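You operate a simulated robot arm through the tools that you are given. There is no shell and no other tool. Be economical: measure what you need, move in short steps, check, and stop when the job is done.

You run a simulated two-armed robot. Do the job below in one go: nothing can be reset, and whatever is moved stays where it is left.

JOB
Roll the dust off the orange sheet, lay it on the pack and slide the side pusher home.
Fine: use the teal roller and put it back; clamp the side pusher.

It is judged by the outcome, as a careful person would: the job done as asked, and still so three seconds after it is handed in. It fails if anything else is knocked over, pushed out of place, dropped, spilled or broken. Flat cloth is picked up by pressing the open fingertips on it (5 to 10 N) and closing them slowly along it; thin cloth reads only 2 to 8 mm in the jaws.

ROBOT AND FRAMES
Two 7-joint arms with two-finger parallel grippers on one trunk, on a base that drives. Base frame: it is fixed to the floor where the robot stands at the start and does not move with it; the origin is under the middle of the robot, x ahead of it, y to its left, z up. Readings come in m, degrees, newtons and seconds.
The left shoulder is at the start at [0.06, 0.144, 0.926], the right one opposite. With the tool pointing down near the work surface each hand reaches from about 0.3 to 0.72 m from the robot's upright axis, wherever it stands, measured 20 degrees to its own side. Places, roughly: bed of the squaring deck [0.6, 1.6, 0.9]; brown sheet [0.5, 1.5, 1]; front clamp [0.4, 1.4, 0.9]; pins lever [0.5, 1.9, 0.9]; side clamp [0.6, 1.3, 0.9]; side pusher [0.6, 1.4, 0.9]; steel plate [0.5, 1.5, 1]. Payload 1.57 kg a hand.
The tool frame of a hand sits at the grasp point between the pads (the TCP): z along the fingers, y along the line on which they close. The tips reach 0.03 m beyond it. The gripper opens to 0.11 m. The fingers are 0.024 m wide and 0.012 m thick; the gripper's body (0.048 by 0.112 m) begins 0.078 m behind the TCP.
Orientation is that of the tool frame in the base frame, as a unit quaternion [x, y, z, w]. With the fingers straight down and closing along the base's y, the tool's x points along the base's -x, its y along +y and its z along -z.

CONTROLS
- The arms move only by the tool apply_moves. It takes "left_deltas", "right_deltas" or both (then of equal length, played together; a hand with none holds still); each is a list of rows, each a list of 7 numbers: the turn, a rotation vector about the tool's x, y, z in degrees, then the shift along the tool's x, y, z in m, then the closure in counts, from 0 (fully open) to 255 (shut). In form: [[rx, ry, rz, x, y, z, jaw], ...]. A call has 1 to 10 rows; each row is the pose to reach, as a shift and turn from the pose commanded when the call began, along the tool's axes at that moment. A row lasts 0.2 s, in which the tool goes at most 0.05 m and 8.6 degrees; a call with a longer step from one row to the next is refused whole, and so is a gripper value outside its range. Where a pose cannot be reached the arm comes as near as it can. A force on the tool above 70 N (or 10 N above the force at the start of the call, whichever is more), or a blocked arm, ends the call early, and 0.2 s more pass. Each finger travels about 0.045 m/s and halts on what it meets, pressing with about 32 N; the grip force reading is that of the motor and also rises with nothing between the fingers. The clock runs only during rows and for 0.2 s after the last one: add rows that repeat a pose to give the fingers time. It gives the time, the measured TCP pose, the force on the tool (base axes), the opening and the grip force at its end, in the units of the frame above (readings bear some noise), with the torque about the TCP (base axes, N m) and any sound that the robot's microphone picked up.
- Cameras (640 x 400 px; columns grow to the right, rows downward): "scene" is now at [0.0295, 0.0302, 1.5407]; the picture's right is [0.51, -0.86, 0.00], its down [-0.67, -0.40, -0.63] and it looks along [0.54, 0.32, -0.78] (base axes); focal length 294 px, centre (320, 200). "left" rides on the left gripper at [0.07, -0.016, -0.141] in its tool frame; the picture's right is [0.23, 0.97, 0.00], its down [-0.86, 0.20, -0.48] and it looks along [-0.47, 0.11, 0.88] (tool axes); focal length 222 px, centre (320, 200). "right" rides on the right gripper at [0.07, 0.016, -0.141] in its tool frame; the picture's right is [-0.23, 0.97, 0.00], its down [-0.86, -0.20, -0.48] and it looks along [-0.47, -0.11, 0.88] (tool axes); focal length 222 px, centre (320, 200). There is no depth. A picture from a camera that has moved, and an enlarged one, comes with that camera's place and axes in the base frame and with its lens. The place of the scene camera against the robot may be out by one fixed shift of up to 0.018 m in any direction.
- grab_frame(camera): a new picture of that camera. No time passes.
- lift_body(by): slides the trunk up (or, below 0, down) by that many m; the arms and the scene camera ride with it, the base frame stays. It gives what a move gives, with no picture.
- drive_base(legs): drives the robot by 1 to 6 legs, each [ahead, left, turn to the left] in m, m and degrees, along the robot's own axes; the way and the turn of a leg run together, so that a leg with both is an arc; at most 1.5 m and 180 degrees a leg. The arms and the cameras ride along, it lands a little off, and it stops where it bumps. It gives what a move gives.
- turn_head(pan, tilt): turns the head with the scene camera to pan (to the left, within 86 degrees either way) and tilt (down, from -29 to 69), counted from straight ahead of the robot. It gives what a move gives.
- enlarge(camera, box): a new picture of the part [left, top, right, bottom] of that camera's present view, enlarged. No time passes.
- sign_off(): hands the job in; it is judged then, once.

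Go step by step. Nothing tells you exact positions but the pictures and the camera data: compare them with the known pose of the tool, close in by small moves and look again before you grip or let go. The budget is 120 turns and 100 pictures, counting those below and the enlarged ones. Unless the task says otherwise, let go and move clear before handing in, and close with one line.

The tools are called after "Request:" as a command line: name --argument value ..., lists and objects as JSON in quotes. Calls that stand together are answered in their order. apply_moves: Moves the arms, as the interface text tells. Its arguments: {"type":"object","properties":{"left_deltas":{"type":"array","items":{"type":"array","items":{"type":"number"}}},"right_deltas":{"type":"array","items":{"type":"array","items":{"type":"number"}}}},"required":[]} The other tools are called the same way: lift_body (by) slides the trunk up or down; drive_base (legs) drives the base; turn_head (pan, tilt) turns the head that bears the scene camera; grab_frame (camera) takes a picture; enlarge (camera, box) takes an enlarged picture of a part of a camera's view; sign_off () hands the job in.

At the start:

```text
time_s: 0.0
left_eef_pos: [0.3554, 0.3666, 1.0002]
left_tcp_rot: [0.0, 1.0, 0.0, 0.0]
left_force: [0.2, 0.0, 0.1]
left_ft_torque: [0.01, 0.03, 0.0]
left_width: 0.1099
left_grasp_force: 0.1
right_eef_pos: [0.3197, 0.0097, 0.9993]
right_tcp_rot: [0.0, 1.0, 0.0, 0.001]
right_force: [-0.9, 0.5, -0.2]
right_ft_torque: [0.02, -0.01, -0.04]
right_width: 0.1102
right_grasp_force: 0.0
trunk travel left (down, up): [-0.525, 0.065]
robot x, y, heading: [0.002, -0.0017, 0.1]
head pan, tilt: [30.9, 51.3]
```

scene: 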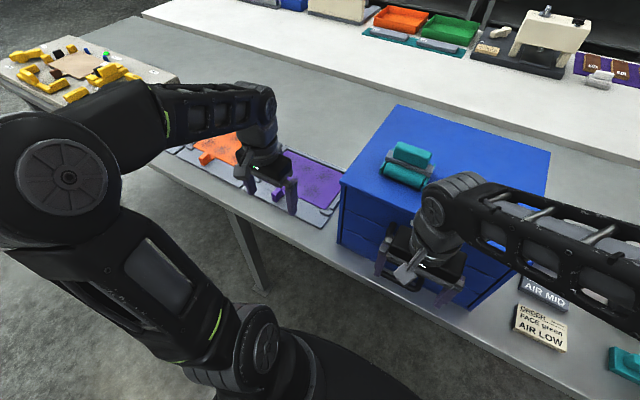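
right: 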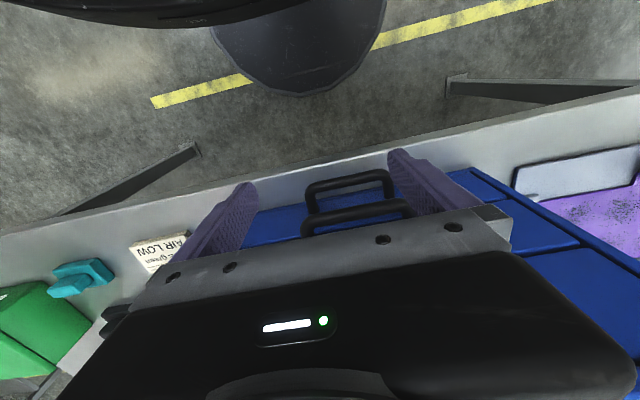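
left: 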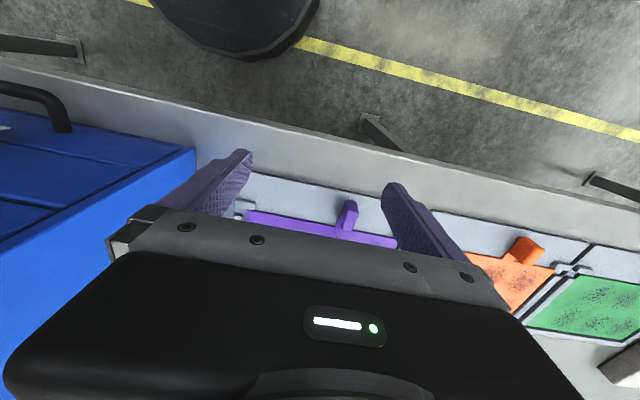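

I see a bench with coloured sheets (orange, purple, green) to the left front, a blue cabinet with a teal roller on top, and a yellow fixture deck far left. I'll look around with the head first.

Request:
turn_head --pan 60 --tilt 35

Request:
grab_frame --camera "scene"

Request:
turn_head --pan -10 --tilt 40

Request:
grab_frame --camera "scene"

```text
time_s: 0.9
left_eef_pos: [0.3557, 0.3666, 0.9985]
left_tcp_rot: [0.0, 1.0, 0.0, 0.0]
left_force: [0.2, 0.0, -0.9]
left_ft_torque: [0.02, -0.02, 0.04]
left_width: 0.1099
left_grasp_force: 0.1
right_eef_pos: [0.3182, 0.01, 0.9993]
right_tcp_rot: [0.0, 1.0, 0.0, 0.0]
right_force: [0.7, -0.4, -0.8]
right_ft_torque: [-0.01, -0.01, 0.0]
right_width: 0.11
right_grasp_force: 0.2
trunk travel left (down, up): [-0.525, 0.065]
robot x, y, heading: [-0.0002, -0.0006, -0.1]
head pan, tilt: [60.0, 35.0]
```

```text
96 pictures are left
camera scene: at [0.0086, 0.0674, 1.564], right [0.87, -0.5, 0.0], down [-0.29, -0.5, -0.82], along [0.41, 0.71, -0.57], focal length 294 px, centre (320, 200)
```

scene: 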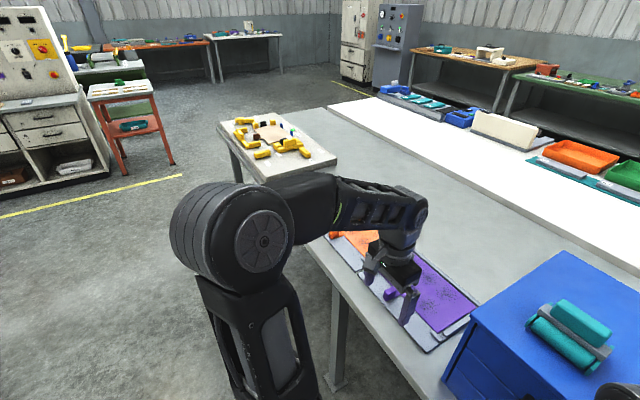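

```text
time_s: 2.4
left_eef_pos: [0.3544, 0.3664, 0.9997]
left_tcp_rot: [0.0, 1.0, 0.0, 0.0]
left_force: [-0.4, -0.4, 0.9]
left_ft_torque: [0.0, -0.03, 0.0]
left_width: 0.11
left_grasp_force: 0.3
right_eef_pos: [0.3197, 0.0097, 1.0009]
right_tcp_rot: [0.0, 1.0, -0.001, 0.001]
right_force: [-0.4, -0.4, -0.4]
right_ft_torque: [-0.01, 0.02, 0.02]
right_width: 0.11
right_grasp_force: 0.0
trunk travel left (down, up): [-0.525, 0.065]
robot x, y, heading: [-0.001, 0.0001, 0.5]
head pan, tilt: [-10.0, 40.0]
```

```text
95 pictures are left
camera scene: at [0.0482, -0.0235, 1.5565], right [-0.17, -0.98, 0.0], down [-0.63, 0.11, -0.77], along [0.75, -0.13, -0.64], focal length 294 px, centre (320, 200)
```

scene: 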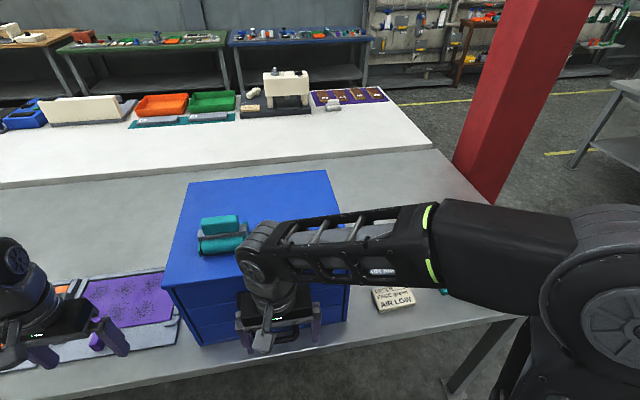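

I see a roller-like teal item on the blue cabinet, some notes and another teal item to the right. I'll zoom on each.

Request:
enlarge --camera "scene" --box '[160, 180, 280, 255]'

Request:
turn_head --pan -30 --tilt 60

Request:
grab_frame --camera "scene"

Request:
grab_frame --camera "right"

```text
5.33 times, centred on (220, 218) of scene
camera zoom: at [0.0482, -0.0235, 1.5565], right [-0.17, -0.98, 0.0], down [-0.63, 0.11, -0.77], along [0.75, -0.13, -0.64], focal length 1568 px, centre (853, 107)
```

zoom: 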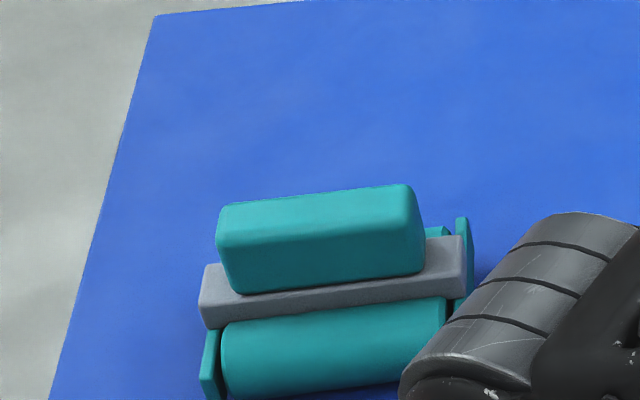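

```text
time_s: 3.2
left_eef_pos: [0.3554, 0.3662, 0.9993]
left_tcp_rot: [0.0, 1.0, 0.0, 0.0]
left_force: [-0.4, -0.4, -1.2]
left_ft_torque: [-0.03, 0.01, 0.03]
left_width: 0.1099
left_grasp_force: 0.0
right_eef_pos: [0.3187, 0.0106, 0.9997]
right_tcp_rot: [-0.001, 1.0, 0.0, 0.0]
right_force: [-0.2, -0.3, 0.1]
right_ft_torque: [-0.01, 0.03, 0.0]
right_width: 0.1103
right_grasp_force: 0.1
trunk travel left (down, up): [-0.525, 0.065]
robot x, y, heading: [0.0021, 0.0019, -0.2]
head pan, tilt: [-30.0, 60.0]
```

```text
93 pictures are left
camera scene: at [0.0223, -0.0421, 1.5298], right [-0.5, -0.87, 0.0], down [-0.75, 0.43, -0.5], along [0.43, -0.25, -0.87], focal length 294 px, centre (320, 200)
```

scene: 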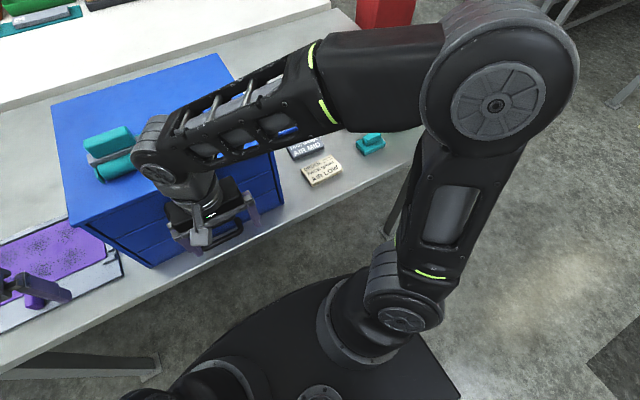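

```text
92 pictures are left
camera right: at [0.25, 0.0267, 1.1415], right [0.23, 0.97, 0.0], down [0.86, -0.2, 0.48], along [0.47, -0.11, -0.88], focal length 222 px, centre (320, 200)
```

right: 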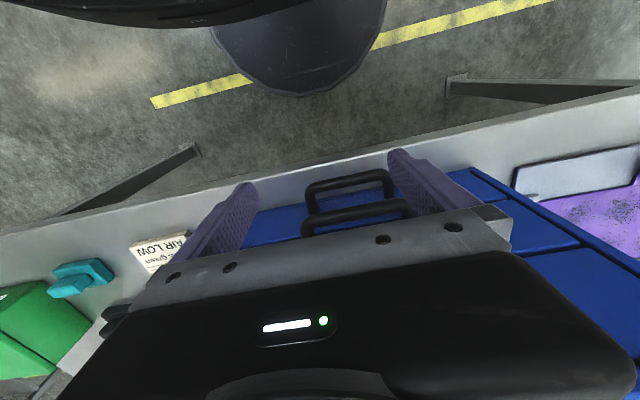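

Request:
enlarge --camera "scene" --box '[270, 120, 398, 200]'

Request:
turn_head --pan 70 --tilt 35

Request:
enlarge --camera "scene" --box '[230, 90, 422, 210]'

```text
5.00 times, centred on (334, 160) of scene
camera zoom: at [0.0223, -0.0421, 1.5298], right [-0.5, -0.87, 0.0], down [-0.75, 0.43, -0.5], along [0.43, -0.25, -0.87], focal length 1470 px, centre (250, 400)
```

zoom: 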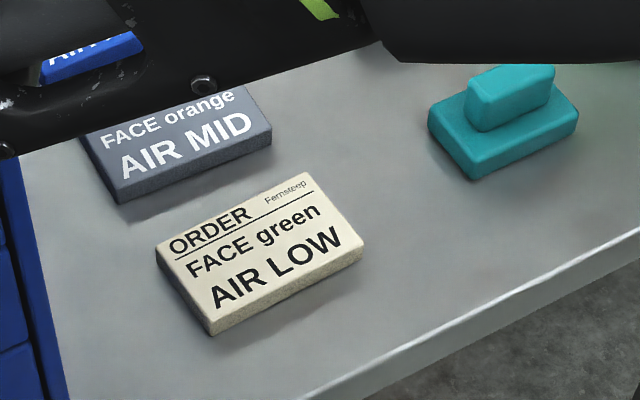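

```text
time_s: 4.9
left_eef_pos: [0.355, 0.3657, 1.001]
left_tcp_rot: [-0.001, 1.0, 0.0, 0.0]
left_force: [0.3, 0.8, -0.3]
left_ft_torque: [0.0, -0.01, -0.04]
left_width: 0.1098
left_grasp_force: 0.0
right_eef_pos: [0.32, 0.0098, 0.9996]
right_tcp_rot: [0.0, 1.0, 0.0, 0.0]
right_force: [0.1, -0.3, -0.4]
right_ft_torque: [-0.01, 0.02, -0.01]
right_width: 0.1099
right_grasp_force: 0.0
trunk travel left (down, up): [-0.525, 0.065]
robot x, y, heading: [0.0002, -0.0003, 0.1]
head pan, tilt: [70.0, 35.0]
```

```text
3.33 times, centred on (326, 150) of scene
camera zoom: at [-0.0053, 0.0739, 1.564], right [0.94, -0.34, 0.0], down [-0.2, -0.54, -0.82], along [0.28, 0.77, -0.57], focal length 980 px, centre (300, 367)
```

zoom: 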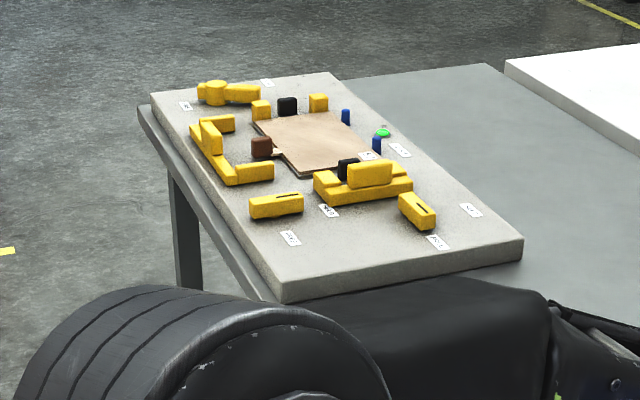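

The notes name other orders; mine is the orange sheet. The roller's grip block sits near (0.466, 0.095, 1.16) on the cabinet, lengthwise along y; I'll lift the right hand and turn it to close along x above it.

Request:
apply_moves --right_deltas '[[0, 0, 0, 0, 0, -0.05, 0], [0, 0, 0, 0, 0, -0.1, 0], [0, 0, 0, 0, 0, -0.15, 0], [0, 0, 0, 0, 0, -0.2, 0], [0, 0, 0, 0, 0, -0.25, 0], [0, 0, 8.5, 0, 0, -0.29, 0], [0, 0, 17, 0, 0, -0.31, 0], [0, 0, 25.5, 0, 0, -0.31, 0], [0, 0, 34, 0, 0, -0.31, 0], [0, 0, 42.5, 0, 0, -0.31, 0]]'

Request:
apply_moves --right_deltas '[[0, 0, 8.5, 0, 0, 0, 0], [0, 0, 17, 0, 0, 0, 0], [0, 0, 25.5, 0, 0, 0, 0], [0, 0, 34, 0, 0, 0, 0], [0, 0, 42.5, 0, 0, 0, 0], [0, 0, 47.5, 0, 0, 0, 0]]'

Request:
grab_frame --camera "right"

```text
time_s: 7.0
left_eef_pos: [0.3553, 0.3673, 0.9977]
left_tcp_rot: [0.001, 1.0, -0.001, 0.0]
left_force: [0.5, 1.0, -0.9]
left_ft_torque: [-0.1, 0.01, -0.03]
left_width: 0.1101
left_grasp_force: 0.1
right_eef_pos: [0.387, 0.0304, 1.1268]
right_tcp_rot: [0.197, 0.98, 0.031, -0.016]
right_force: [-2.6, -7.9, 17.7]
right_ft_torque: [0.43, -0.41, -0.2]
right_width: 0.1016
right_grasp_force: 0.0
right hand out of reach, approached as far as the arm can: row 3, 4, 5, 6, 7, 8, 9, 10
trunk travel left (down, up): [-0.525, 0.065]
robot x, y, heading: [0.0008, -0.0002, -0.1]
head pan, tilt: [70.0, 35.0]
stopped in row 10 (right hand): the force on the tool passed its limit at 165 N (the readings are from after the stop); the commanded pose is now the measured one
```

```text
time_s: 8.4
left_eef_pos: [0.3533, 0.368, 0.9999]
left_tcp_rot: [0.001, 1.0, -0.001, 0.001]
left_force: [0.2, 0.0, -0.2]
left_ft_torque: [0.02, -0.01, 0.04]
left_width: 0.1098
left_grasp_force: 0.0
right_eef_pos: [0.383, 0.0337, 1.1294]
right_tcp_rot: [0.573, 0.819, 0.025, -0.027]
right_force: [-10.9, 23.9, 36.2]
right_ft_torque: [1.08, -1.7, 1.78]
right_width: 0.1088
right_grasp_force: 0.0
trunk travel left (down, up): [-0.525, 0.065]
robot x, y, heading: [0.0002, -0.0005, -0.2]
head pan, tilt: [70.0, 35.0]
```

```text
89 pictures are left
camera right: at [0.3774, 0.0951, 1.2757], right [0.99, 0.12, -0.01], down [0.11, -0.9, 0.41], along [0.04, -0.41, -0.91], focal length 222 px, centre (320, 200)
```

right: 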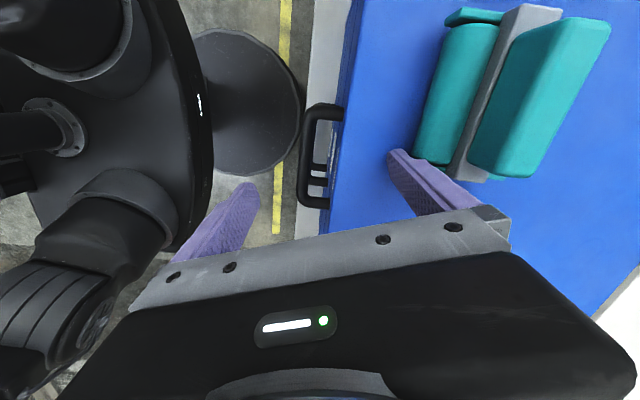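

The arm reached its height limit and a fingertip pressed on the cabinet top; the roller seems untouched. I'll lift the trunk to free it.

Request:
lift_body --by 0.065

Request:
grab_frame --camera "right"

Request:
turn_head --pan 5 --tilt 50

Request:
grab_frame --camera "scene"

```text
time_s: 9.4
left_eef_pos: [0.3553, 0.3653, 1.0662]
left_tcp_rot: [0.001, 1.0, 0.0, 0.0]
left_force: [-0.7, -0.5, 0.8]
left_ft_torque: [0.04, 0.03, 0.01]
left_width: 0.1101
left_grasp_force: 0.1
right_eef_pos: [0.3864, 0.0277, 1.1902]
right_tcp_rot: [0.575, 0.817, 0.019, -0.027]
right_force: [-0.6, 0.7, -0.1]
right_ft_torque: [0.01, 0.0, -0.01]
right_width: 0.1099
right_grasp_force: 0.1
trunk travel left (down, up): [-0.59, 0.0]
robot x, y, heading: [0.001, 0.0033, -0.1]
head pan, tilt: [70.0, 35.0]
```

```text
88 pictures are left
camera right: at [0.382, 0.09, 1.3366], right [0.99, 0.12, -0.02], down [0.11, -0.9, 0.42], along [0.04, -0.42, -0.91], focal length 222 px, centre (320, 200)
```

right: 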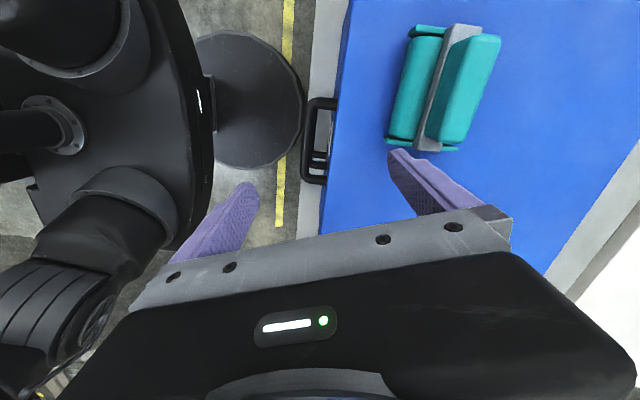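

```text
time_s: 10.8
left_eef_pos: [0.3559, 0.3652, 1.0642]
left_tcp_rot: [0.001, 1.0, 0.0, 0.0]
left_force: [-0.2, -0.2, 0.7]
left_ft_torque: [0.0, -0.02, 0.02]
left_width: 0.1101
left_grasp_force: 0.1
right_eef_pos: [0.3867, 0.0282, 1.1909]
right_tcp_rot: [0.574, 0.818, 0.02, -0.028]
right_force: [-0.5, 0.4, -0.9]
right_ft_torque: [-0.02, -0.04, -0.02]
right_width: 0.1098
right_grasp_force: 0.1
trunk travel left (down, up): [-0.59, 0.0]
robot x, y, heading: [-0.0023, 0.0013, -0.0]
head pan, tilt: [5.0, 50.0]
```

```text
87 pictures are left
camera scene: at [0.0416, -0.0026, 1.6073], right [0.09, -1.0, 0.0], down [-0.76, -0.07, -0.64], along [0.64, 0.06, -0.77], focal length 294 px, centre (320, 200)
```

scene: 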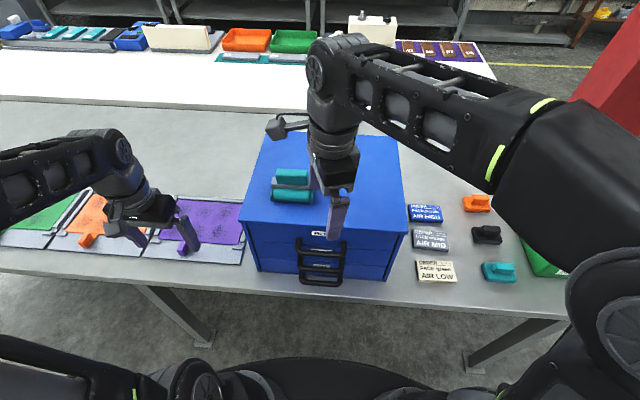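

The hand is free and the roller is undisturbed. Next I level the hand, turn it to match the roller (about 10° yaw) and move over it high up.

Request:
apply_moves --right_deltas '[[0, -2, -2, 0, 0, -0.03, 0], [0, -3.9, -5, 0, 0, -0.06, 0], [0, -3.9, -10, 0.0, 0.02, -0.06, 0], [0, -3.9, -10, 0.01, 0.05, -0.06, 0], [0, -3.9, -10, 0.02, 0.07, -0.06, 0], [0, -3.9, -10, 0.02, 0.07, -0.06, 0]]'

Request:
grab_frame --camera "right"

```text
time_s: 12.2
left_eef_pos: [0.3557, 0.363, 1.0666]
left_tcp_rot: [0.002, 1.0, 0.001, 0.001]
left_force: [-0.2, 0.0, -0.2]
left_ft_torque: [0.08, -0.05, 0.02]
left_width: 0.11
left_grasp_force: 0.0
right_eef_pos: [0.4472, 0.0414, 1.1881]
right_tcp_rot: [0.509, 0.86, 0.023, 0.008]
right_force: [0.1, -1.2, -0.4]
right_ft_torque: [0.02, -0.07, -0.01]
right_width: 0.11
right_grasp_force: 0.0
right hand out of reach, approached as far as the arm can: row 1, 2, 3, 4, 5, 6
trunk travel left (down, up): [-0.59, 0.0]
robot x, y, heading: [-0.0023, 0.0016, -0.1]
head pan, tilt: [5.0, 50.0]
```

```text
86 pictures are left
camera right: at [0.4233, 0.1067, 1.3299], right [0.96, 0.27, 0.05], down [0.22, -0.86, 0.46], along [0.16, -0.43, -0.89], focal length 222 px, centre (320, 200)
```

right: 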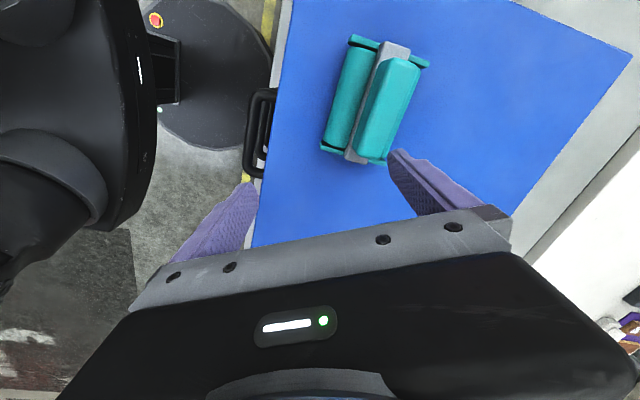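

The hand is at its upward reach limit with tips about level with the grip top (≈1.16). I'll look closely at the roller's shape before choosing how to come at it.

Request:
enlarge --camera "right" --box '[300, 20, 460, 120]'

Request:
enlarge --camera "scene" --box '[240, 140, 360, 215]'

```text
4.00 times, centred on (380, 70) of right
camera zoom: at [0.4233, 0.1067, 1.3299], right [0.96, 0.27, 0.05], down [0.22, -0.86, 0.46], along [0.16, -0.43, -0.89], focal length 888 px, centre (80, 720)
```

zoom: 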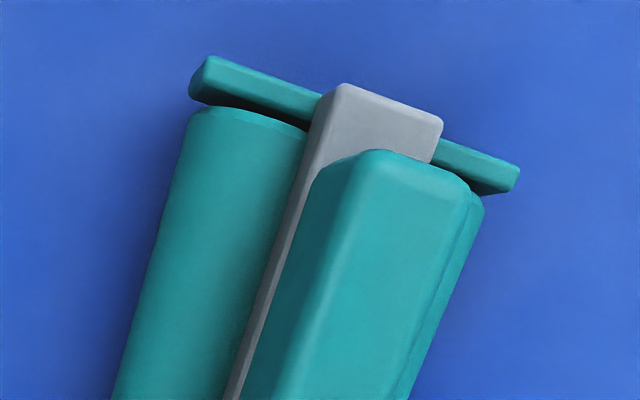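

```text
5.33 times, centred on (300, 178) of scene
camera zoom: at [0.0398, -0.0047, 1.6074], right [0.08, -1.0, 0.0], down [-0.76, -0.06, -0.64], along [0.64, 0.06, -0.77], focal length 1568 px, centre (427, 320)
```

zoom: 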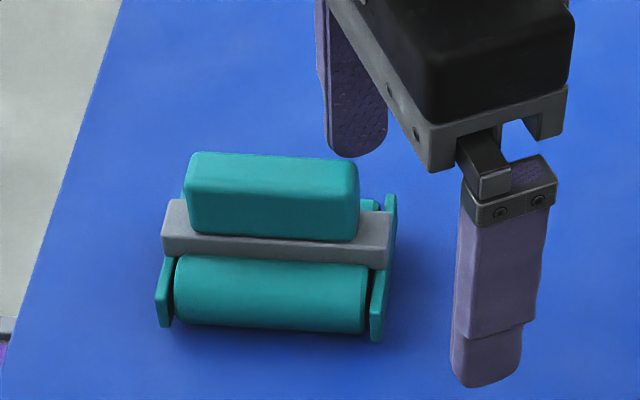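

The roller is a symmetric twin-roller cart with a grip block on top. The left shoulder lines up better, so I'll park the right hand back by the body, then drive forward a little and use the left hand with the tool vertical.

Request:
apply_moves --right_deltas '[[0, 0, 0, -0.015, -0.045, 0, 0], [0, 0, -8, -0.03, -0.09, 0, 0], [0, 0, -16, -0.045, -0.13, 0, 0], [0, 0, -24, -0.06, -0.17, 0, 0], [0, 0, -32, -0.075, -0.21, 0, 0], [0, 0, -40, -0.086, -0.237, 0, 0], [0, 0, -48, -0.086, -0.237, 0.0, 0], [0, 0, -56, -0.086, -0.237, 0.0, 0]]' --left_deltas '[[0, 0, -8.5, 0, 0, -0.02, 0], [0, 0, -17, 0, 0, -0.04, 0], [0, 0, -25.5, 0, 0, -0.06, 0], [0, 0, -34, 0, 0, -0.08, 0], [0, 0, -42.5, 0, 0, -0.09, 0], [0, 0, -51, 0, 0, -0.09, 0], [0, 0, -59.5, 0, 0, -0.09, 0], [0, 0, -68, 0, 0, -0.09, 0]]'

```text
time_s: 14.0
left_eef_pos: [0.3564, 0.3655, 1.1556]
left_tcp_rot: [-0.559, 0.829, 0.0, -0.001]
left_force: [-0.9, 1.0, 0.3]
left_ft_torque: [0.0, 0.01, -0.01]
left_width: 0.1101
left_grasp_force: 0.0
right_eef_pos: [0.2976, -0.1538, 1.1666]
right_tcp_rot: [0.036, 0.999, 0.002, 0.002]
right_force: [-0.2, 0.1, -0.8]
right_ft_torque: [-0.02, 0.01, 0.03]
right_width: 0.1101
right_grasp_force: 0.0
right hand out of reach, approached as far as the arm can: row 5, 6, 7, 8
trunk travel left (down, up): [-0.59, 0.0]
robot x, y, heading: [-0.0018, -0.0031, -0.0]
head pan, tilt: [5.0, 50.0]
```

Roller yaw is essentially zero. Now I finish the left hand's turn to 90° and drive ahead 8 cm.

Request:
apply_moves --left_deltas '[[0, 0, -8, 0, 0, 0, 0], [0, 0, -16, 0, 0, -0.02, 0], [0, 0, -22, 0, 0, -0.04, 0]]'

Request:
drive_base --legs '[[0.08, 0, 0]]'

Request:
grab_frame --camera "scene"

```text
time_s: 14.8
left_eef_pos: [0.3557, 0.3645, 1.1878]
left_tcp_rot: [-0.697, 0.717, -0.003, 0.002]
left_force: [-0.1, -0.1, -0.5]
left_ft_torque: [0.05, 0.03, -0.02]
left_width: 0.11
left_grasp_force: 0.1
left hand out of reach, approached as far as the arm can: row 3
right_eef_pos: [0.299, -0.1542, 1.1664]
right_tcp_rot: [0.037, 0.999, 0.001, 0.002]
right_force: [-0.2, -1.0, -0.5]
right_ft_torque: [0.03, 0.02, -0.02]
right_width: 0.1099
right_grasp_force: 0.0
trunk travel left (down, up): [-0.59, 0.0]
robot x, y, heading: [0.0009, -0.0005, -0.0]
head pan, tilt: [5.0, 50.0]
```

```text
time_s: 15.8
left_eef_pos: [0.4359, 0.3669, 1.1871]
left_tcp_rot: [-0.697, 0.717, -0.001, 0.002]
left_force: [0.7, 0.8, -0.7]
left_ft_torque: [0.0, 0.03, 0.01]
left_width: 0.1102
left_grasp_force: 0.1
right_eef_pos: [0.3795, -0.1541, 1.1659]
right_tcp_rot: [0.036, 0.999, 0.003, 0.003]
right_force: [-0.2, -0.3, 0.1]
right_ft_torque: [0.02, 0.04, 0.01]
right_width: 0.1097
right_grasp_force: 0.1
trunk travel left (down, up): [-0.59, 0.0]
robot x, y, heading: [0.0805, 0.0037, 0.0]
head pan, tilt: [5.0, 50.0]
```

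```text
83 pictures are left
camera scene: at [0.1229, -0.0026, 1.6073], right [0.09, -1.0, 0.0], down [-0.76, -0.07, -0.64], along [0.64, 0.06, -0.77], focal length 294 px, centre (320, 200)
```

scene: 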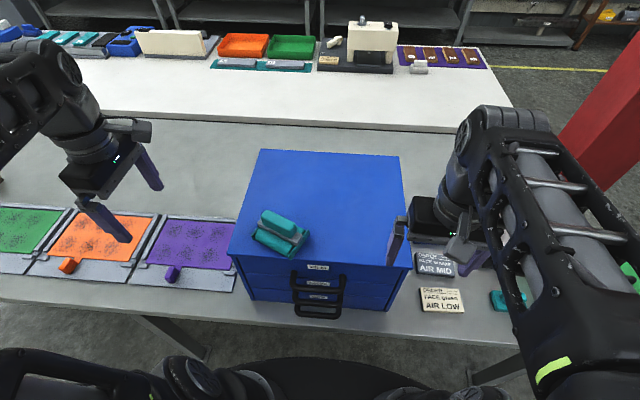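

The roller got turned by about 30° when the right hand swept away; it still stands on the cabinet. I'll measure its new pose.

Request:
enlarge --camera "scene" --box '[220, 195, 348, 275]'

Request:
grab_frame --camera "left"

```text
5.00 times, centred on (284, 235) of scene
camera zoom: at [0.1229, -0.0026, 1.6073], right [0.09, -1.0, 0.0], down [-0.76, -0.07, -0.64], along [0.64, 0.06, -0.77], focal length 1470 px, centre (500, 25)
```

zoom: 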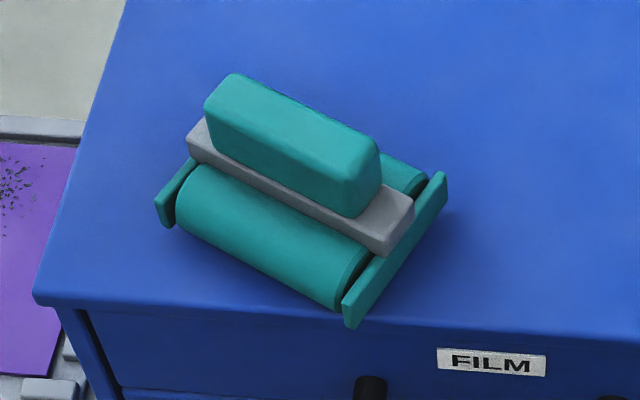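

```text
81 pictures are left
camera left: at [0.449, 0.295, 1.3279], right [-0.98, -0.2, -0.01], down [-0.18, 0.86, 0.48], along [-0.09, 0.47, -0.88], focal length 222 px, centre (320, 200)
```

left: 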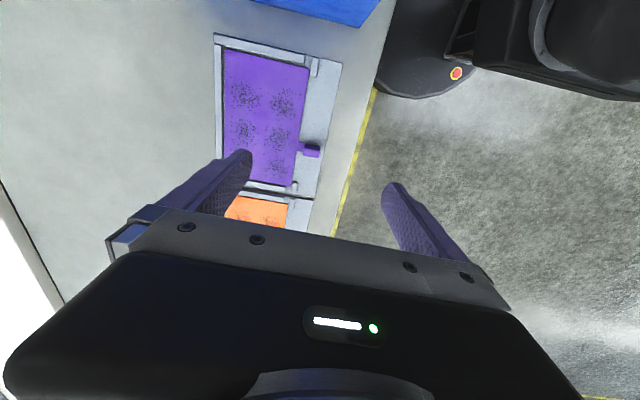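

The roller grip is now near (0.43, 0.105), turned about 27° clockwise. I'll bring the left hand closer, higher and turned to match, then look.

Request:
apply_moves --left_deltas '[[0, 0, 8, 0.03, 0, 0, 0], [0, 0, 16, 0.07, 0, -0.02, 0], [0, 0, 25, 0.1, 0, -0.05, 0], [0, 0, 25, 0.117, 0, -0.07, 0], [0, 0, 25, 0.117, 0, -0.07, 0]]'

Request:
grab_frame --camera "left"

```text
refused: row 3 steps farther than a row can; nothing moved
```

```text
80 pictures are left
camera left: at [0.449, 0.295, 1.3279], right [-0.98, -0.2, -0.01], down [-0.18, 0.86, 0.48], along [-0.09, 0.47, -0.88], focal length 222 px, centre (320, 200)
```

left: 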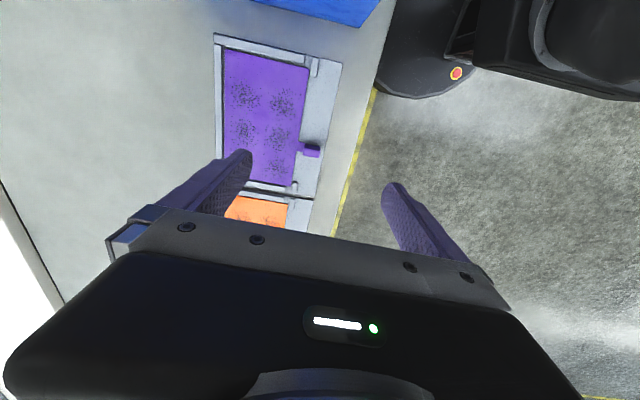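

That step was slightly too turned per row; I'll use smaller ones.

Request:
apply_moves --left_deltas '[[0, 0, 6, 0.02, 0, -0.02, 0], [0, 0, 13, 0.05, 0, -0.04, 0], [0, 0, 20, 0.08, 0, -0.06, 0], [0, 0, 25, 0.1, 0, -0.07, 0], [0, 0, 25, 0.117, 0, -0.07, 0], [0, 0, 25, 0.117, 0, -0.07, 0]]'

Request:
grab_frame --camera "scene"

```text
time_s: 17.2
left_eef_pos: [0.4603, 0.2852, 1.1931]
left_tcp_rot: [-0.525, 0.851, -0.002, 0.003]
left_force: [0.6, -0.2, -0.7]
left_ft_torque: [-0.01, -0.02, 0.01]
left_width: 0.1099
left_grasp_force: 0.0
left hand out of reach, approached as far as the arm can: row 1, 2, 3, 4, 5, 6
right_eef_pos: [0.3777, -0.153, 1.1674]
right_tcp_rot: [0.035, 0.999, 0.002, 0.003]
right_force: [0.7, 0.3, -0.1]
right_ft_torque: [0.01, 0.0, -0.01]
right_width: 0.11
right_grasp_force: 0.1
trunk travel left (down, up): [-0.59, 0.0]
robot x, y, heading: [0.0769, -0.0, -0.2]
head pan, tilt: [5.0, 50.0]
```

```text
79 pictures are left
camera scene: at [0.121, -0.0033, 1.6073], right [0.09, -1.0, 0.0], down [-0.76, -0.07, -0.64], along [0.64, 0.06, -0.77], focal length 294 px, centre (320, 200)
```

scene: 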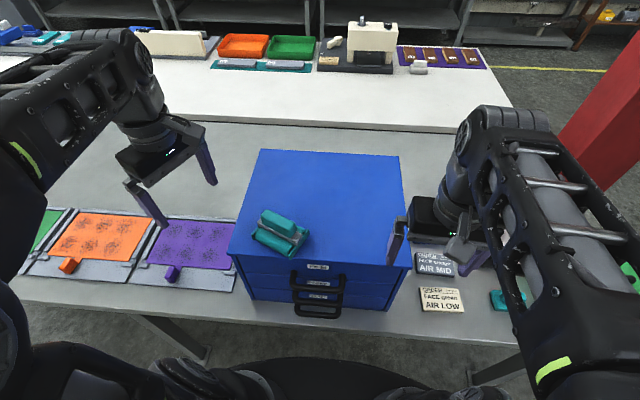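

Vertical reach tops out near z=1.19, so instead I'll enter sideways along the roller's long axis with fingers straddling the grip. First, line up beyond its left end.

Request:
apply_moves --left_deltas '[[0, 0, 0, 0, -0.03, 0, 0], [0, 0, 0, 0, -0.056, 0.003, 0], [0, 0, 0, 0.04, -0.056, 0.01, 0], [0, 0, 0, 0.075, -0.056, 0.012, 0], [0, 0, 0, 0.075, -0.056, 0.012, 0]]'

Request:
grab_frame --camera "scene"

Request:
grab_frame --camera "left"

```text
time_s: 18.4
left_eef_pos: [0.4772, 0.1915, 1.1806]
left_tcp_rot: [-0.525, 0.851, -0.002, 0.002]
left_force: [-0.1, 0.4, 0.0]
left_ft_torque: [-0.01, -0.01, 0.01]
left_width: 0.11
left_grasp_force: 0.1
right_eef_pos: [0.3777, -0.1524, 1.1671]
right_tcp_rot: [0.036, 0.999, 0.002, 0.004]
right_force: [0.8, -0.3, 0.3]
right_ft_torque: [-0.02, 0.01, -0.01]
right_width: 0.1101
right_grasp_force: 0.0
trunk travel left (down, up): [-0.59, 0.0]
robot x, y, heading: [0.0794, -0.0013, 0.0]
head pan, tilt: [5.0, 50.0]
```

```text
78 pictures are left
camera scene: at [0.1211, -0.0026, 1.6073], right [0.09, -1.0, 0.0], down [-0.76, -0.07, -0.64], along [0.64, 0.06, -0.77], focal length 294 px, centre (320, 200)
```

scene: 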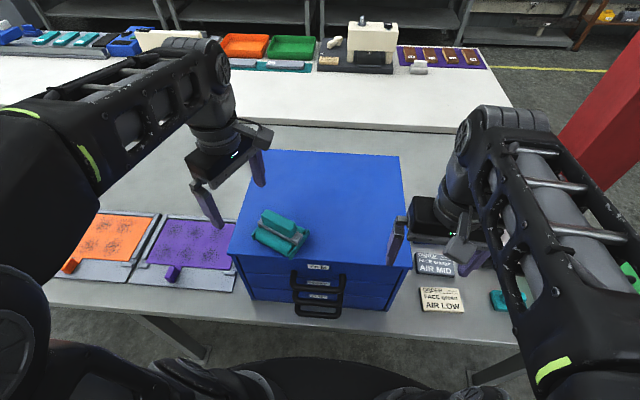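

```text
77 pictures are left
camera left: at [0.4586, 0.1214, 1.3212], right [-0.97, 0.23, -0.01], down [0.2, 0.85, 0.48], along [0.12, 0.47, -0.88], focal length 222 px, centre (320, 200)
```

left: 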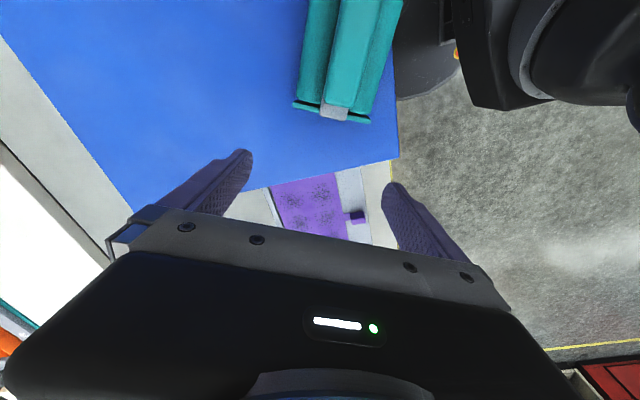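

Aligned: the grip centre lies 0.093 m ahead along the tool's x, with little sideways error. Sliding in now with fingers straddling.

Request:
apply_moves --left_deltas '[[0, 0, 0, 0.025, -0.002, 0, 0], [0, 0, 0, 0.05, -0.003, 0, 0], [0, 0, 0, 0.075, -0.003, 0, 0], [0, 0, 0, 0.093, -0.003, 0, 0], [0, 0, 0, 0.093, -0.003, 0, 0]]'

Request:
enlarge --camera "scene" --box '[180, 135, 372, 255]'

Request:
grab_frame --camera "left"

```text
time_s: 19.6
left_eef_pos: [0.437, 0.1055, 1.1798]
left_tcp_rot: [-0.526, 0.851, -0.002, 0.002]
left_force: [-0.4, 0.7, 1.0]
left_ft_torque: [-0.01, 0.0, 0.01]
left_width: 0.11
left_grasp_force: 0.0
right_eef_pos: [0.3782, -0.1539, 1.1677]
right_tcp_rot: [0.036, 0.999, 0.004, 0.004]
right_force: [0.1, -0.3, 0.3]
right_ft_torque: [0.01, 0.02, -0.02]
right_width: 0.11
right_grasp_force: 0.0
trunk travel left (down, up): [-0.59, 0.0]
robot x, y, heading: [0.0812, -0.0045, -0.1]
head pan, tilt: [5.0, 50.0]
```

```text
3.33 times, centred on (276, 195) of scene
camera zoom: at [0.1212, -0.0026, 1.6073], right [0.09, -1.0, 0.0], down [-0.76, -0.07, -0.64], along [0.64, 0.06, -0.77], focal length 980 px, centre (467, 217)
```

zoom: 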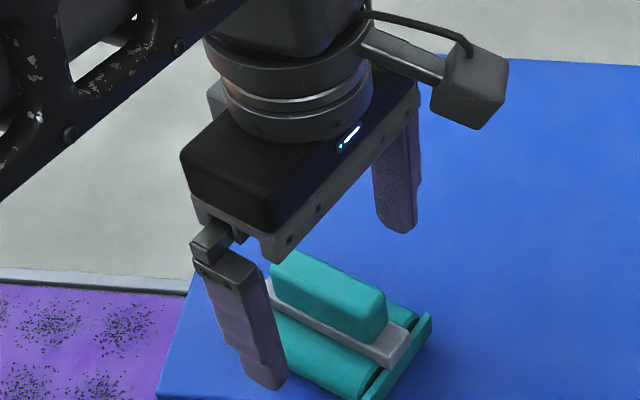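

```text
75 pictures are left
camera left: at [0.4195, 0.0351, 1.3207], right [-0.97, 0.23, -0.01], down [0.2, 0.85, 0.48], along [0.12, 0.46, -0.88], focal length 222 px, centre (320, 200)
```

left: 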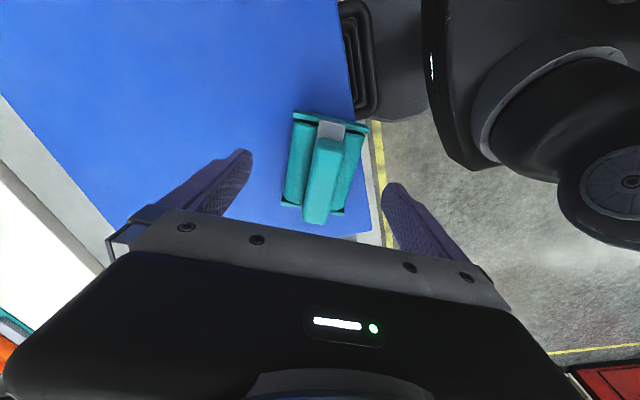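

The grip sits right between the fingers. I'll lower 1 cm and close gently.

Request:
apply_moves --left_deltas '[[0, 0, 0, 0, 0, 0.01, 0], [0, 0, 0, 0, 0, 0.01, 60], [0, 0, 0, 0, 0, 0.01, 120], [0, 0, 0, 0, 0, 0.01, 180], [0, 0, 0, 0, 0, 0.01, 220], [0, 0, 0, 0, 0, 0.01, 220], [0, 0, 0, 0, 0, 0.01, 220], [0, 0, 0, 0, 0, 0.01, 220]]'

Request:
enlarge --camera "scene" --box '[180, 135, 372, 255]'

```text
time_s: 21.4
left_eef_pos: [0.4377, 0.1046, 1.169]
left_tcp_rot: [-0.525, 0.851, -0.001, 0.003]
left_force: [-1.0, -0.3, 0.2]
left_ft_torque: [0.0, 0.06, -0.07]
left_width: 0.0217
left_grasp_force: 28.0
right_eef_pos: [0.3786, -0.1531, 1.1668]
right_tcp_rot: [0.036, 0.999, 0.002, 0.004]
right_force: [0.9, -0.8, 0.3]
right_ft_torque: [0.02, 0.0, 0.01]
right_width: 0.1098
right_grasp_force: 0.1
trunk travel left (down, up): [-0.59, 0.0]
robot x, y, heading: [0.0805, 0.0015, -0.1]
head pan, tilt: [5.0, 50.0]
```

```text
3.33 times, centred on (276, 195) of scene
camera zoom: at [0.1211, -0.0028, 1.6073], right [0.09, -1.0, 0.0], down [-0.76, -0.07, -0.64], along [0.64, 0.06, -0.77], focal length 980 px, centre (467, 217)
```

zoom: 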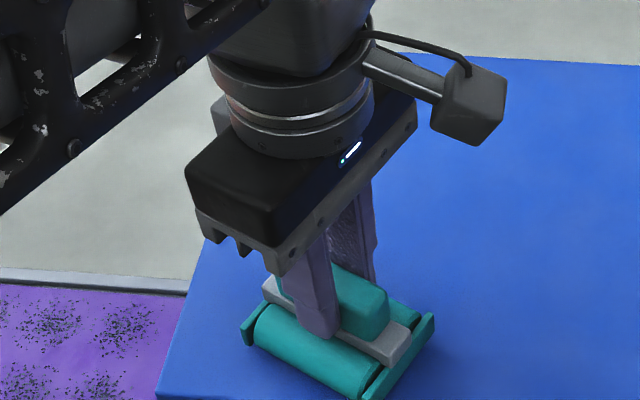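

Roller held (22 mm, 28 N). Lifting it, squaring it to the bench, and driving left to the orange sheet.

Request:
apply_moves --left_deltas '[[0, 0, 0, 0, 0, -0.012, 220], [0, 0, 0, 0, 0, -0.02, 220], [0, 0, 0, 0, 0, -0.02, 220]]'

Request:
drive_base --legs '[[0, 0.5, 0]]'

Request:
turn_head --pan 15 --tilt 55

Request:
grab_frame --camera "scene"

Request:
grab_frame --camera "left"

```text
time_s: 22.2
left_eef_pos: [0.4376, 0.1069, 1.1921]
left_tcp_rot: [-0.525, 0.851, -0.002, 0.002]
left_force: [0.5, 0.3, -2.6]
left_ft_torque: [-0.03, -0.02, 0.01]
left_width: 0.0216
left_grasp_force: 31.7
right_eef_pos: [0.3794, -0.1532, 1.1674]
right_tcp_rot: [0.036, 0.999, 0.002, 0.004]
right_force: [1.0, 0.2, -0.2]
right_ft_torque: [0.02, 0.01, -0.01]
right_width: 0.1102
right_grasp_force: 0.1
trunk travel left (down, up): [-0.59, 0.0]
robot x, y, heading: [0.0802, 0.0012, -0.2]
head pan, tilt: [5.0, 50.0]
```

```text
time_s: 25.2
left_eef_pos: [0.4382, 0.6051, 1.1898]
left_tcp_rot: [-0.527, 0.85, -0.003, 0.002]
left_force: [-0.5, 0.0, -3.1]
left_ft_torque: [-0.06, 0.04, 0.01]
left_width: 0.0216
left_grasp_force: 32.1
right_eef_pos: [0.3797, 0.3445, 1.1676]
right_tcp_rot: [0.035, 0.999, 0.002, 0.003]
right_force: [-0.6, -0.4, 0.1]
right_ft_torque: [-0.01, 0.0, -0.04]
right_width: 0.11
right_grasp_force: 0.0
trunk travel left (down, up): [-0.59, 0.0]
robot x, y, heading: [0.0818, 0.5008, 0.0]
head pan, tilt: [5.0, 50.0]
```

```text
time_s: 25.9
left_eef_pos: [0.4386, 0.6044, 1.1915]
left_tcp_rot: [-0.527, 0.85, -0.002, 0.002]
left_force: [0.1, 0.7, -2.4]
left_ft_torque: [0.01, 0.02, -0.01]
left_width: 0.022
left_grasp_force: 32.3
right_eef_pos: [0.3781, 0.344, 1.1675]
right_tcp_rot: [0.035, 0.999, 0.002, 0.004]
right_force: [-0.5, 0.6, 0.0]
right_ft_torque: [-0.01, -0.02, -0.02]
right_width: 0.1101
right_grasp_force: 0.2
trunk travel left (down, up): [-0.59, 0.0]
robot x, y, heading: [0.0779, 0.4961, 0.0]
head pan, tilt: [15.0, 55.0]
```

```text
73 pictures are left
camera scene: at [0.114, 0.5057, 1.6008], right [0.26, -0.97, 0.0], down [-0.79, -0.21, -0.57], along [0.55, 0.15, -0.82], focal length 294 px, centre (320, 200)
```

scene: 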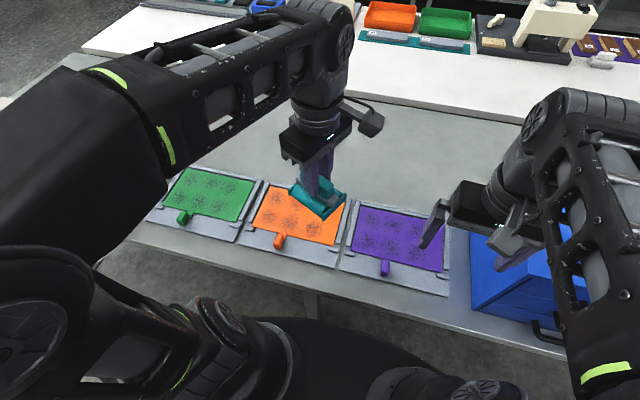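

```text
72 pictures are left
camera left: at [0.4202, 0.5331, 1.3317], right [-0.97, 0.23, -0.01], down [0.2, 0.85, 0.48], along [0.12, 0.47, -0.88], focal length 222 px, centre (320, 200)
```

left: 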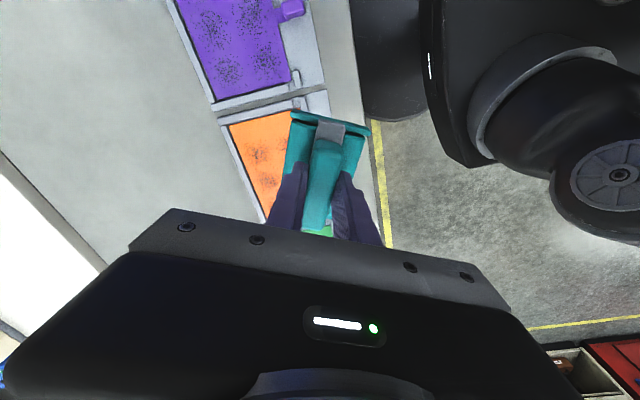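

Orange sheet lies on its backing with a tab at the front, dust in patches all over. I'll square the roller and get a close view of the sheet.

Request:
apply_moves --left_deltas '[[0, 0, -8, 0, 0, 0.0, 220], [0, 0, -16, 0, 0, 0.0, 220], [0, 0, -24, 0, 0, 0, 220], [0, 0, -26, 0, 0, 0, 220]]'

Request:
enlarge --camera "scene" --box '[220, 155, 380, 255]'

```text
time_s: 26.9
left_eef_pos: [0.4369, 0.6039, 1.1909]
left_tcp_rot: [-0.705, 0.709, -0.003, 0.002]
left_force: [-0.9, -0.1, -2.8]
left_ft_torque: [-0.01, 0.03, -0.03]
left_width: 0.0215
left_grasp_force: 32.0
right_eef_pos: [0.3783, 0.3444, 1.1671]
right_tcp_rot: [0.035, 0.999, 0.002, 0.004]
right_force: [0.4, 0.1, 0.1]
right_ft_torque: [0.03, -0.02, -0.01]
right_width: 0.1104
right_grasp_force: 0.1
trunk travel left (down, up): [-0.59, 0.0]
robot x, y, heading: [0.0831, 0.4942, -0.0]
head pan, tilt: [15.0, 55.0]
```

```text
4.00 times, centred on (300, 205) of scene
camera zoom: at [0.114, 0.5059, 1.6008], right [0.26, -0.97, 0.0], down [-0.79, -0.21, -0.57], along [0.55, 0.15, -0.82], focal length 1176 px, centre (400, 180)
```

zoom: 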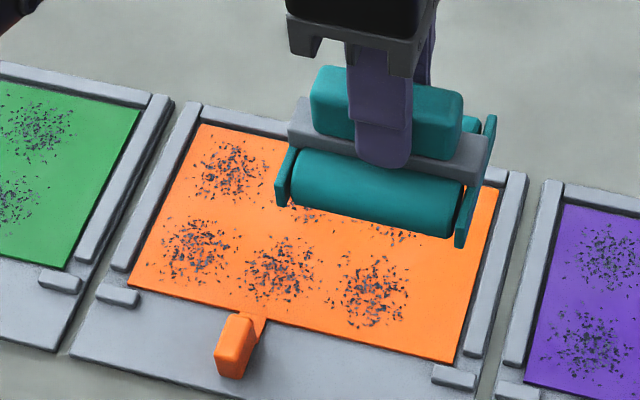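

The sheet spans about x 0.465–0.617, y 0.57–0.81 at z≈0.86, with low rails on three sides. I'll go above its middle and descend to find contact.

Request:
apply_moves --left_deltas '[[0, 0, 0, -0.03, -0.03, 0.02, 220], [0, 0, 0, -0.06, -0.06, 0.05, 220], [0, 0, 0, -0.09, -0.09, 0.08, 220], [0, 0, 0, -0.106, -0.1, 0.12, 220], [0, 0, 0, -0.106, -0.1, 0.16, 220], [0, 0, 0, -0.106, -0.1, 0.2, 220], [0, 0, 0, -0.106, -0.1, 0.235, 220], [0, 0, 0, -0.106, -0.1, 0.235, 220]]'

Request:
enlarge --camera "scene" --box '[220, 155, 380, 255]'

```text
refused: row 2 steps farther than a row can; nothing moved
```

```text
4.00 times, centred on (300, 205) of scene
camera zoom: at [0.114, 0.5059, 1.6008], right [0.26, -0.97, 0.0], down [-0.79, -0.21, -0.57], along [0.55, 0.15, -0.82], focal length 1176 px, centre (400, 180)
```

zoom: 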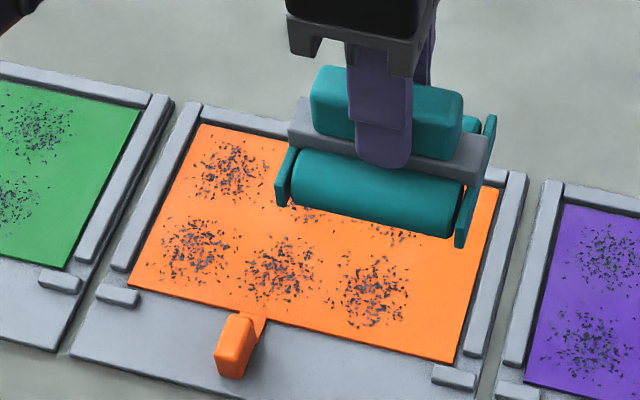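

Same motion with smaller steps.

Request:
apply_moves --left_deltas '[[0, 0, 0, -0.025, -0.025, 0.02, 220], [0, 0, 0, -0.05, -0.05, 0.04, 220], [0, 0, 0, -0.075, -0.075, 0.07, 220], [0, 0, 0, -0.1, -0.095, 0.1, 220], [0, 0, 0, -0.106, -0.1, 0.14, 220], [0, 0, 0, -0.106, -0.1, 0.18, 220], [0, 0, 0, -0.106, -0.1, 0.22, 220], [0, 0, 0, -0.106, -0.1, 0.235, 220], [0, 0, 0, -0.106, -0.1, 0.235, 220]]'

Request:
enlarge --camera "scene" --box '[200, 155, 360, 255]'

```text
time_s: 28.9
left_eef_pos: [0.5403, 0.7114, 0.9542]
left_tcp_rot: [-0.705, 0.71, -0.002, 0.001]
left_force: [-0.1, -0.1, -2.7]
left_ft_torque: [-0.05, 0.0, -0.02]
left_width: 0.0217
left_grasp_force: 31.8
right_eef_pos: [0.3789, 0.345, 1.1666]
right_tcp_rot: [0.034, 0.999, 0.003, 0.003]
right_force: [0.4, 0.0, 0.4]
right_ft_torque: [-0.01, 0.01, 0.04]
right_width: 0.11
right_grasp_force: 0.0
trunk travel left (down, up): [-0.59, 0.0]
robot x, y, heading: [0.0815, 0.4973, -0.0]
head pan, tilt: [15.0, 55.0]
```

```text
4.00 times, centred on (280, 205) of scene
camera zoom: at [0.1142, 0.506, 1.6008], right [0.26, -0.97, 0.0], down [-0.79, -0.21, -0.57], along [0.55, 0.15, -0.82], focal length 1176 px, centre (480, 180)
```

zoom: 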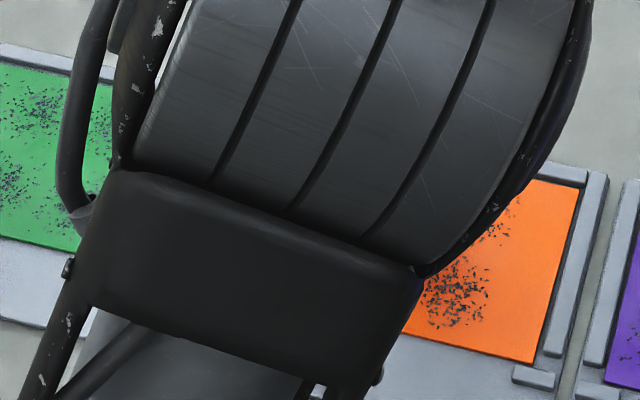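

The arm hides the sheet from the head, so I'll use the wrist camera and lower slowly to contact.

Request:
apply_moves --left_deltas '[[0, 0, 0, 0, 0, 0.008, 220], [0, 0, 0, 0, 0, 0.014, 220]]'

Request:
grab_frame --camera "left"

```text
time_s: 29.5
left_eef_pos: [0.5411, 0.7101, 0.9423]
left_tcp_rot: [-0.704, 0.71, -0.003, 0.003]
left_force: [-0.4, 0.0, -2.1]
left_ft_torque: [0.01, 0.0, -0.01]
left_width: 0.0218
left_grasp_force: 31.8
right_eef_pos: [0.3786, 0.3452, 1.1665]
right_tcp_rot: [0.034, 0.999, 0.003, 0.003]
right_force: [0.1, -0.3, 0.1]
right_ft_torque: [-0.01, -0.02, 0.03]
right_width: 0.1099
right_grasp_force: 0.1
trunk travel left (down, up): [-0.59, 0.0]
robot x, y, heading: [0.0785, 0.4984, 0.1]
head pan, tilt: [15.0, 55.0]
```

```text
68 pictures are left
camera left: at [0.5552, 0.6392, 1.0833], right [-0.98, -0.22, -0.01], down [-0.2, 0.86, 0.48], along [-0.1, 0.47, -0.88], focal length 222 px, centre (320, 200)
```

left: 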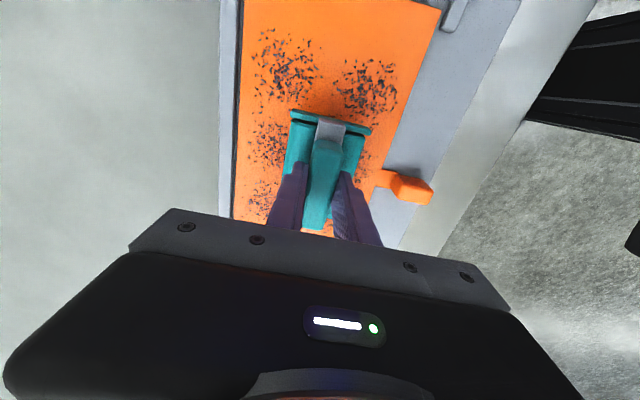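

Request:
apply_moves --left_deltas '[[0, 0, 0, 0, 0, 0.003, 220], [0, 0, 0, 0, 0, 0.006, 220], [0, 0, 0, 0, 0, 0.008, 220]]'

```text
time_s: 30.3
left_eef_pos: [0.5414, 0.7106, 0.9346]
left_tcp_rot: [-0.705, 0.71, -0.002, 0.002]
left_force: [-1.0, 0.1, -3.3]
left_ft_torque: [0.03, -0.03, 0.0]
left_width: 0.0217
left_grasp_force: 32.3
right_eef_pos: [0.3793, 0.3454, 1.1664]
right_tcp_rot: [0.035, 0.999, 0.003, 0.003]
right_force: [0.2, -0.2, -0.3]
right_ft_torque: [0.0, 0.01, -0.01]
right_width: 0.1103
right_grasp_force: 0.0
trunk travel left (down, up): [-0.59, 0.0]
robot x, y, heading: [0.0822, 0.4962, 0.1]
head pan, tilt: [15.0, 55.0]
```

Request:
apply_moves --left_deltas '[[0, 0, 0, 0, 0, 0.003, 220], [0, 0, 0, 0, 0, 0.006, 220]]'

Request:
apply_moves --left_deltas '[[0, 0, 0, 0, 0, 0.002, 220], [0, 0, 0, 0, 0, 0.003, 220]]'

```text
time_s: 30.9
left_eef_pos: [0.5403, 0.7085, 0.9314]
left_tcp_rot: [-0.705, 0.71, -0.005, 0.005]
left_force: [0.0, 2.5, 28.3]
left_ft_torque: [0.06, 0.48, -0.01]
left_width: 0.0221
left_grasp_force: 31.9
right_eef_pos: [0.3775, 0.3444, 1.1675]
right_tcp_rot: [0.034, 0.999, 0.002, 0.003]
right_force: [-0.8, 0.0, 1.1]
right_ft_torque: [0.02, 0.02, 0.02]
right_width: 0.11
right_grasp_force: 0.1
trunk travel left (down, up): [-0.59, 0.0]
robot x, y, heading: [0.0781, 0.4972, 0.2]
head pan, tilt: [15.0, 55.0]
```

```text
time_s: 31.5
left_eef_pos: [0.5393, 0.7083, 0.9299]
left_tcp_rot: [-0.705, 0.709, -0.005, 0.005]
left_force: [-0.3, 4.2, 61.2]
left_ft_torque: [0.0, 0.85, -0.04]
left_width: 0.0216
left_grasp_force: 31.7
right_eef_pos: [0.3751, 0.3431, 1.1682]
right_tcp_rot: [0.035, 0.999, 0.003, 0.004]
right_force: [1.3, -0.5, 0.0]
right_ft_torque: [0.03, -0.04, -0.03]
right_width: 0.11
right_grasp_force: 0.1
trunk travel left (down, up): [-0.59, 0.0]
robot x, y, heading: [0.0793, 0.4956, 0.1]
head pan, tilt: [15.0, 55.0]
```

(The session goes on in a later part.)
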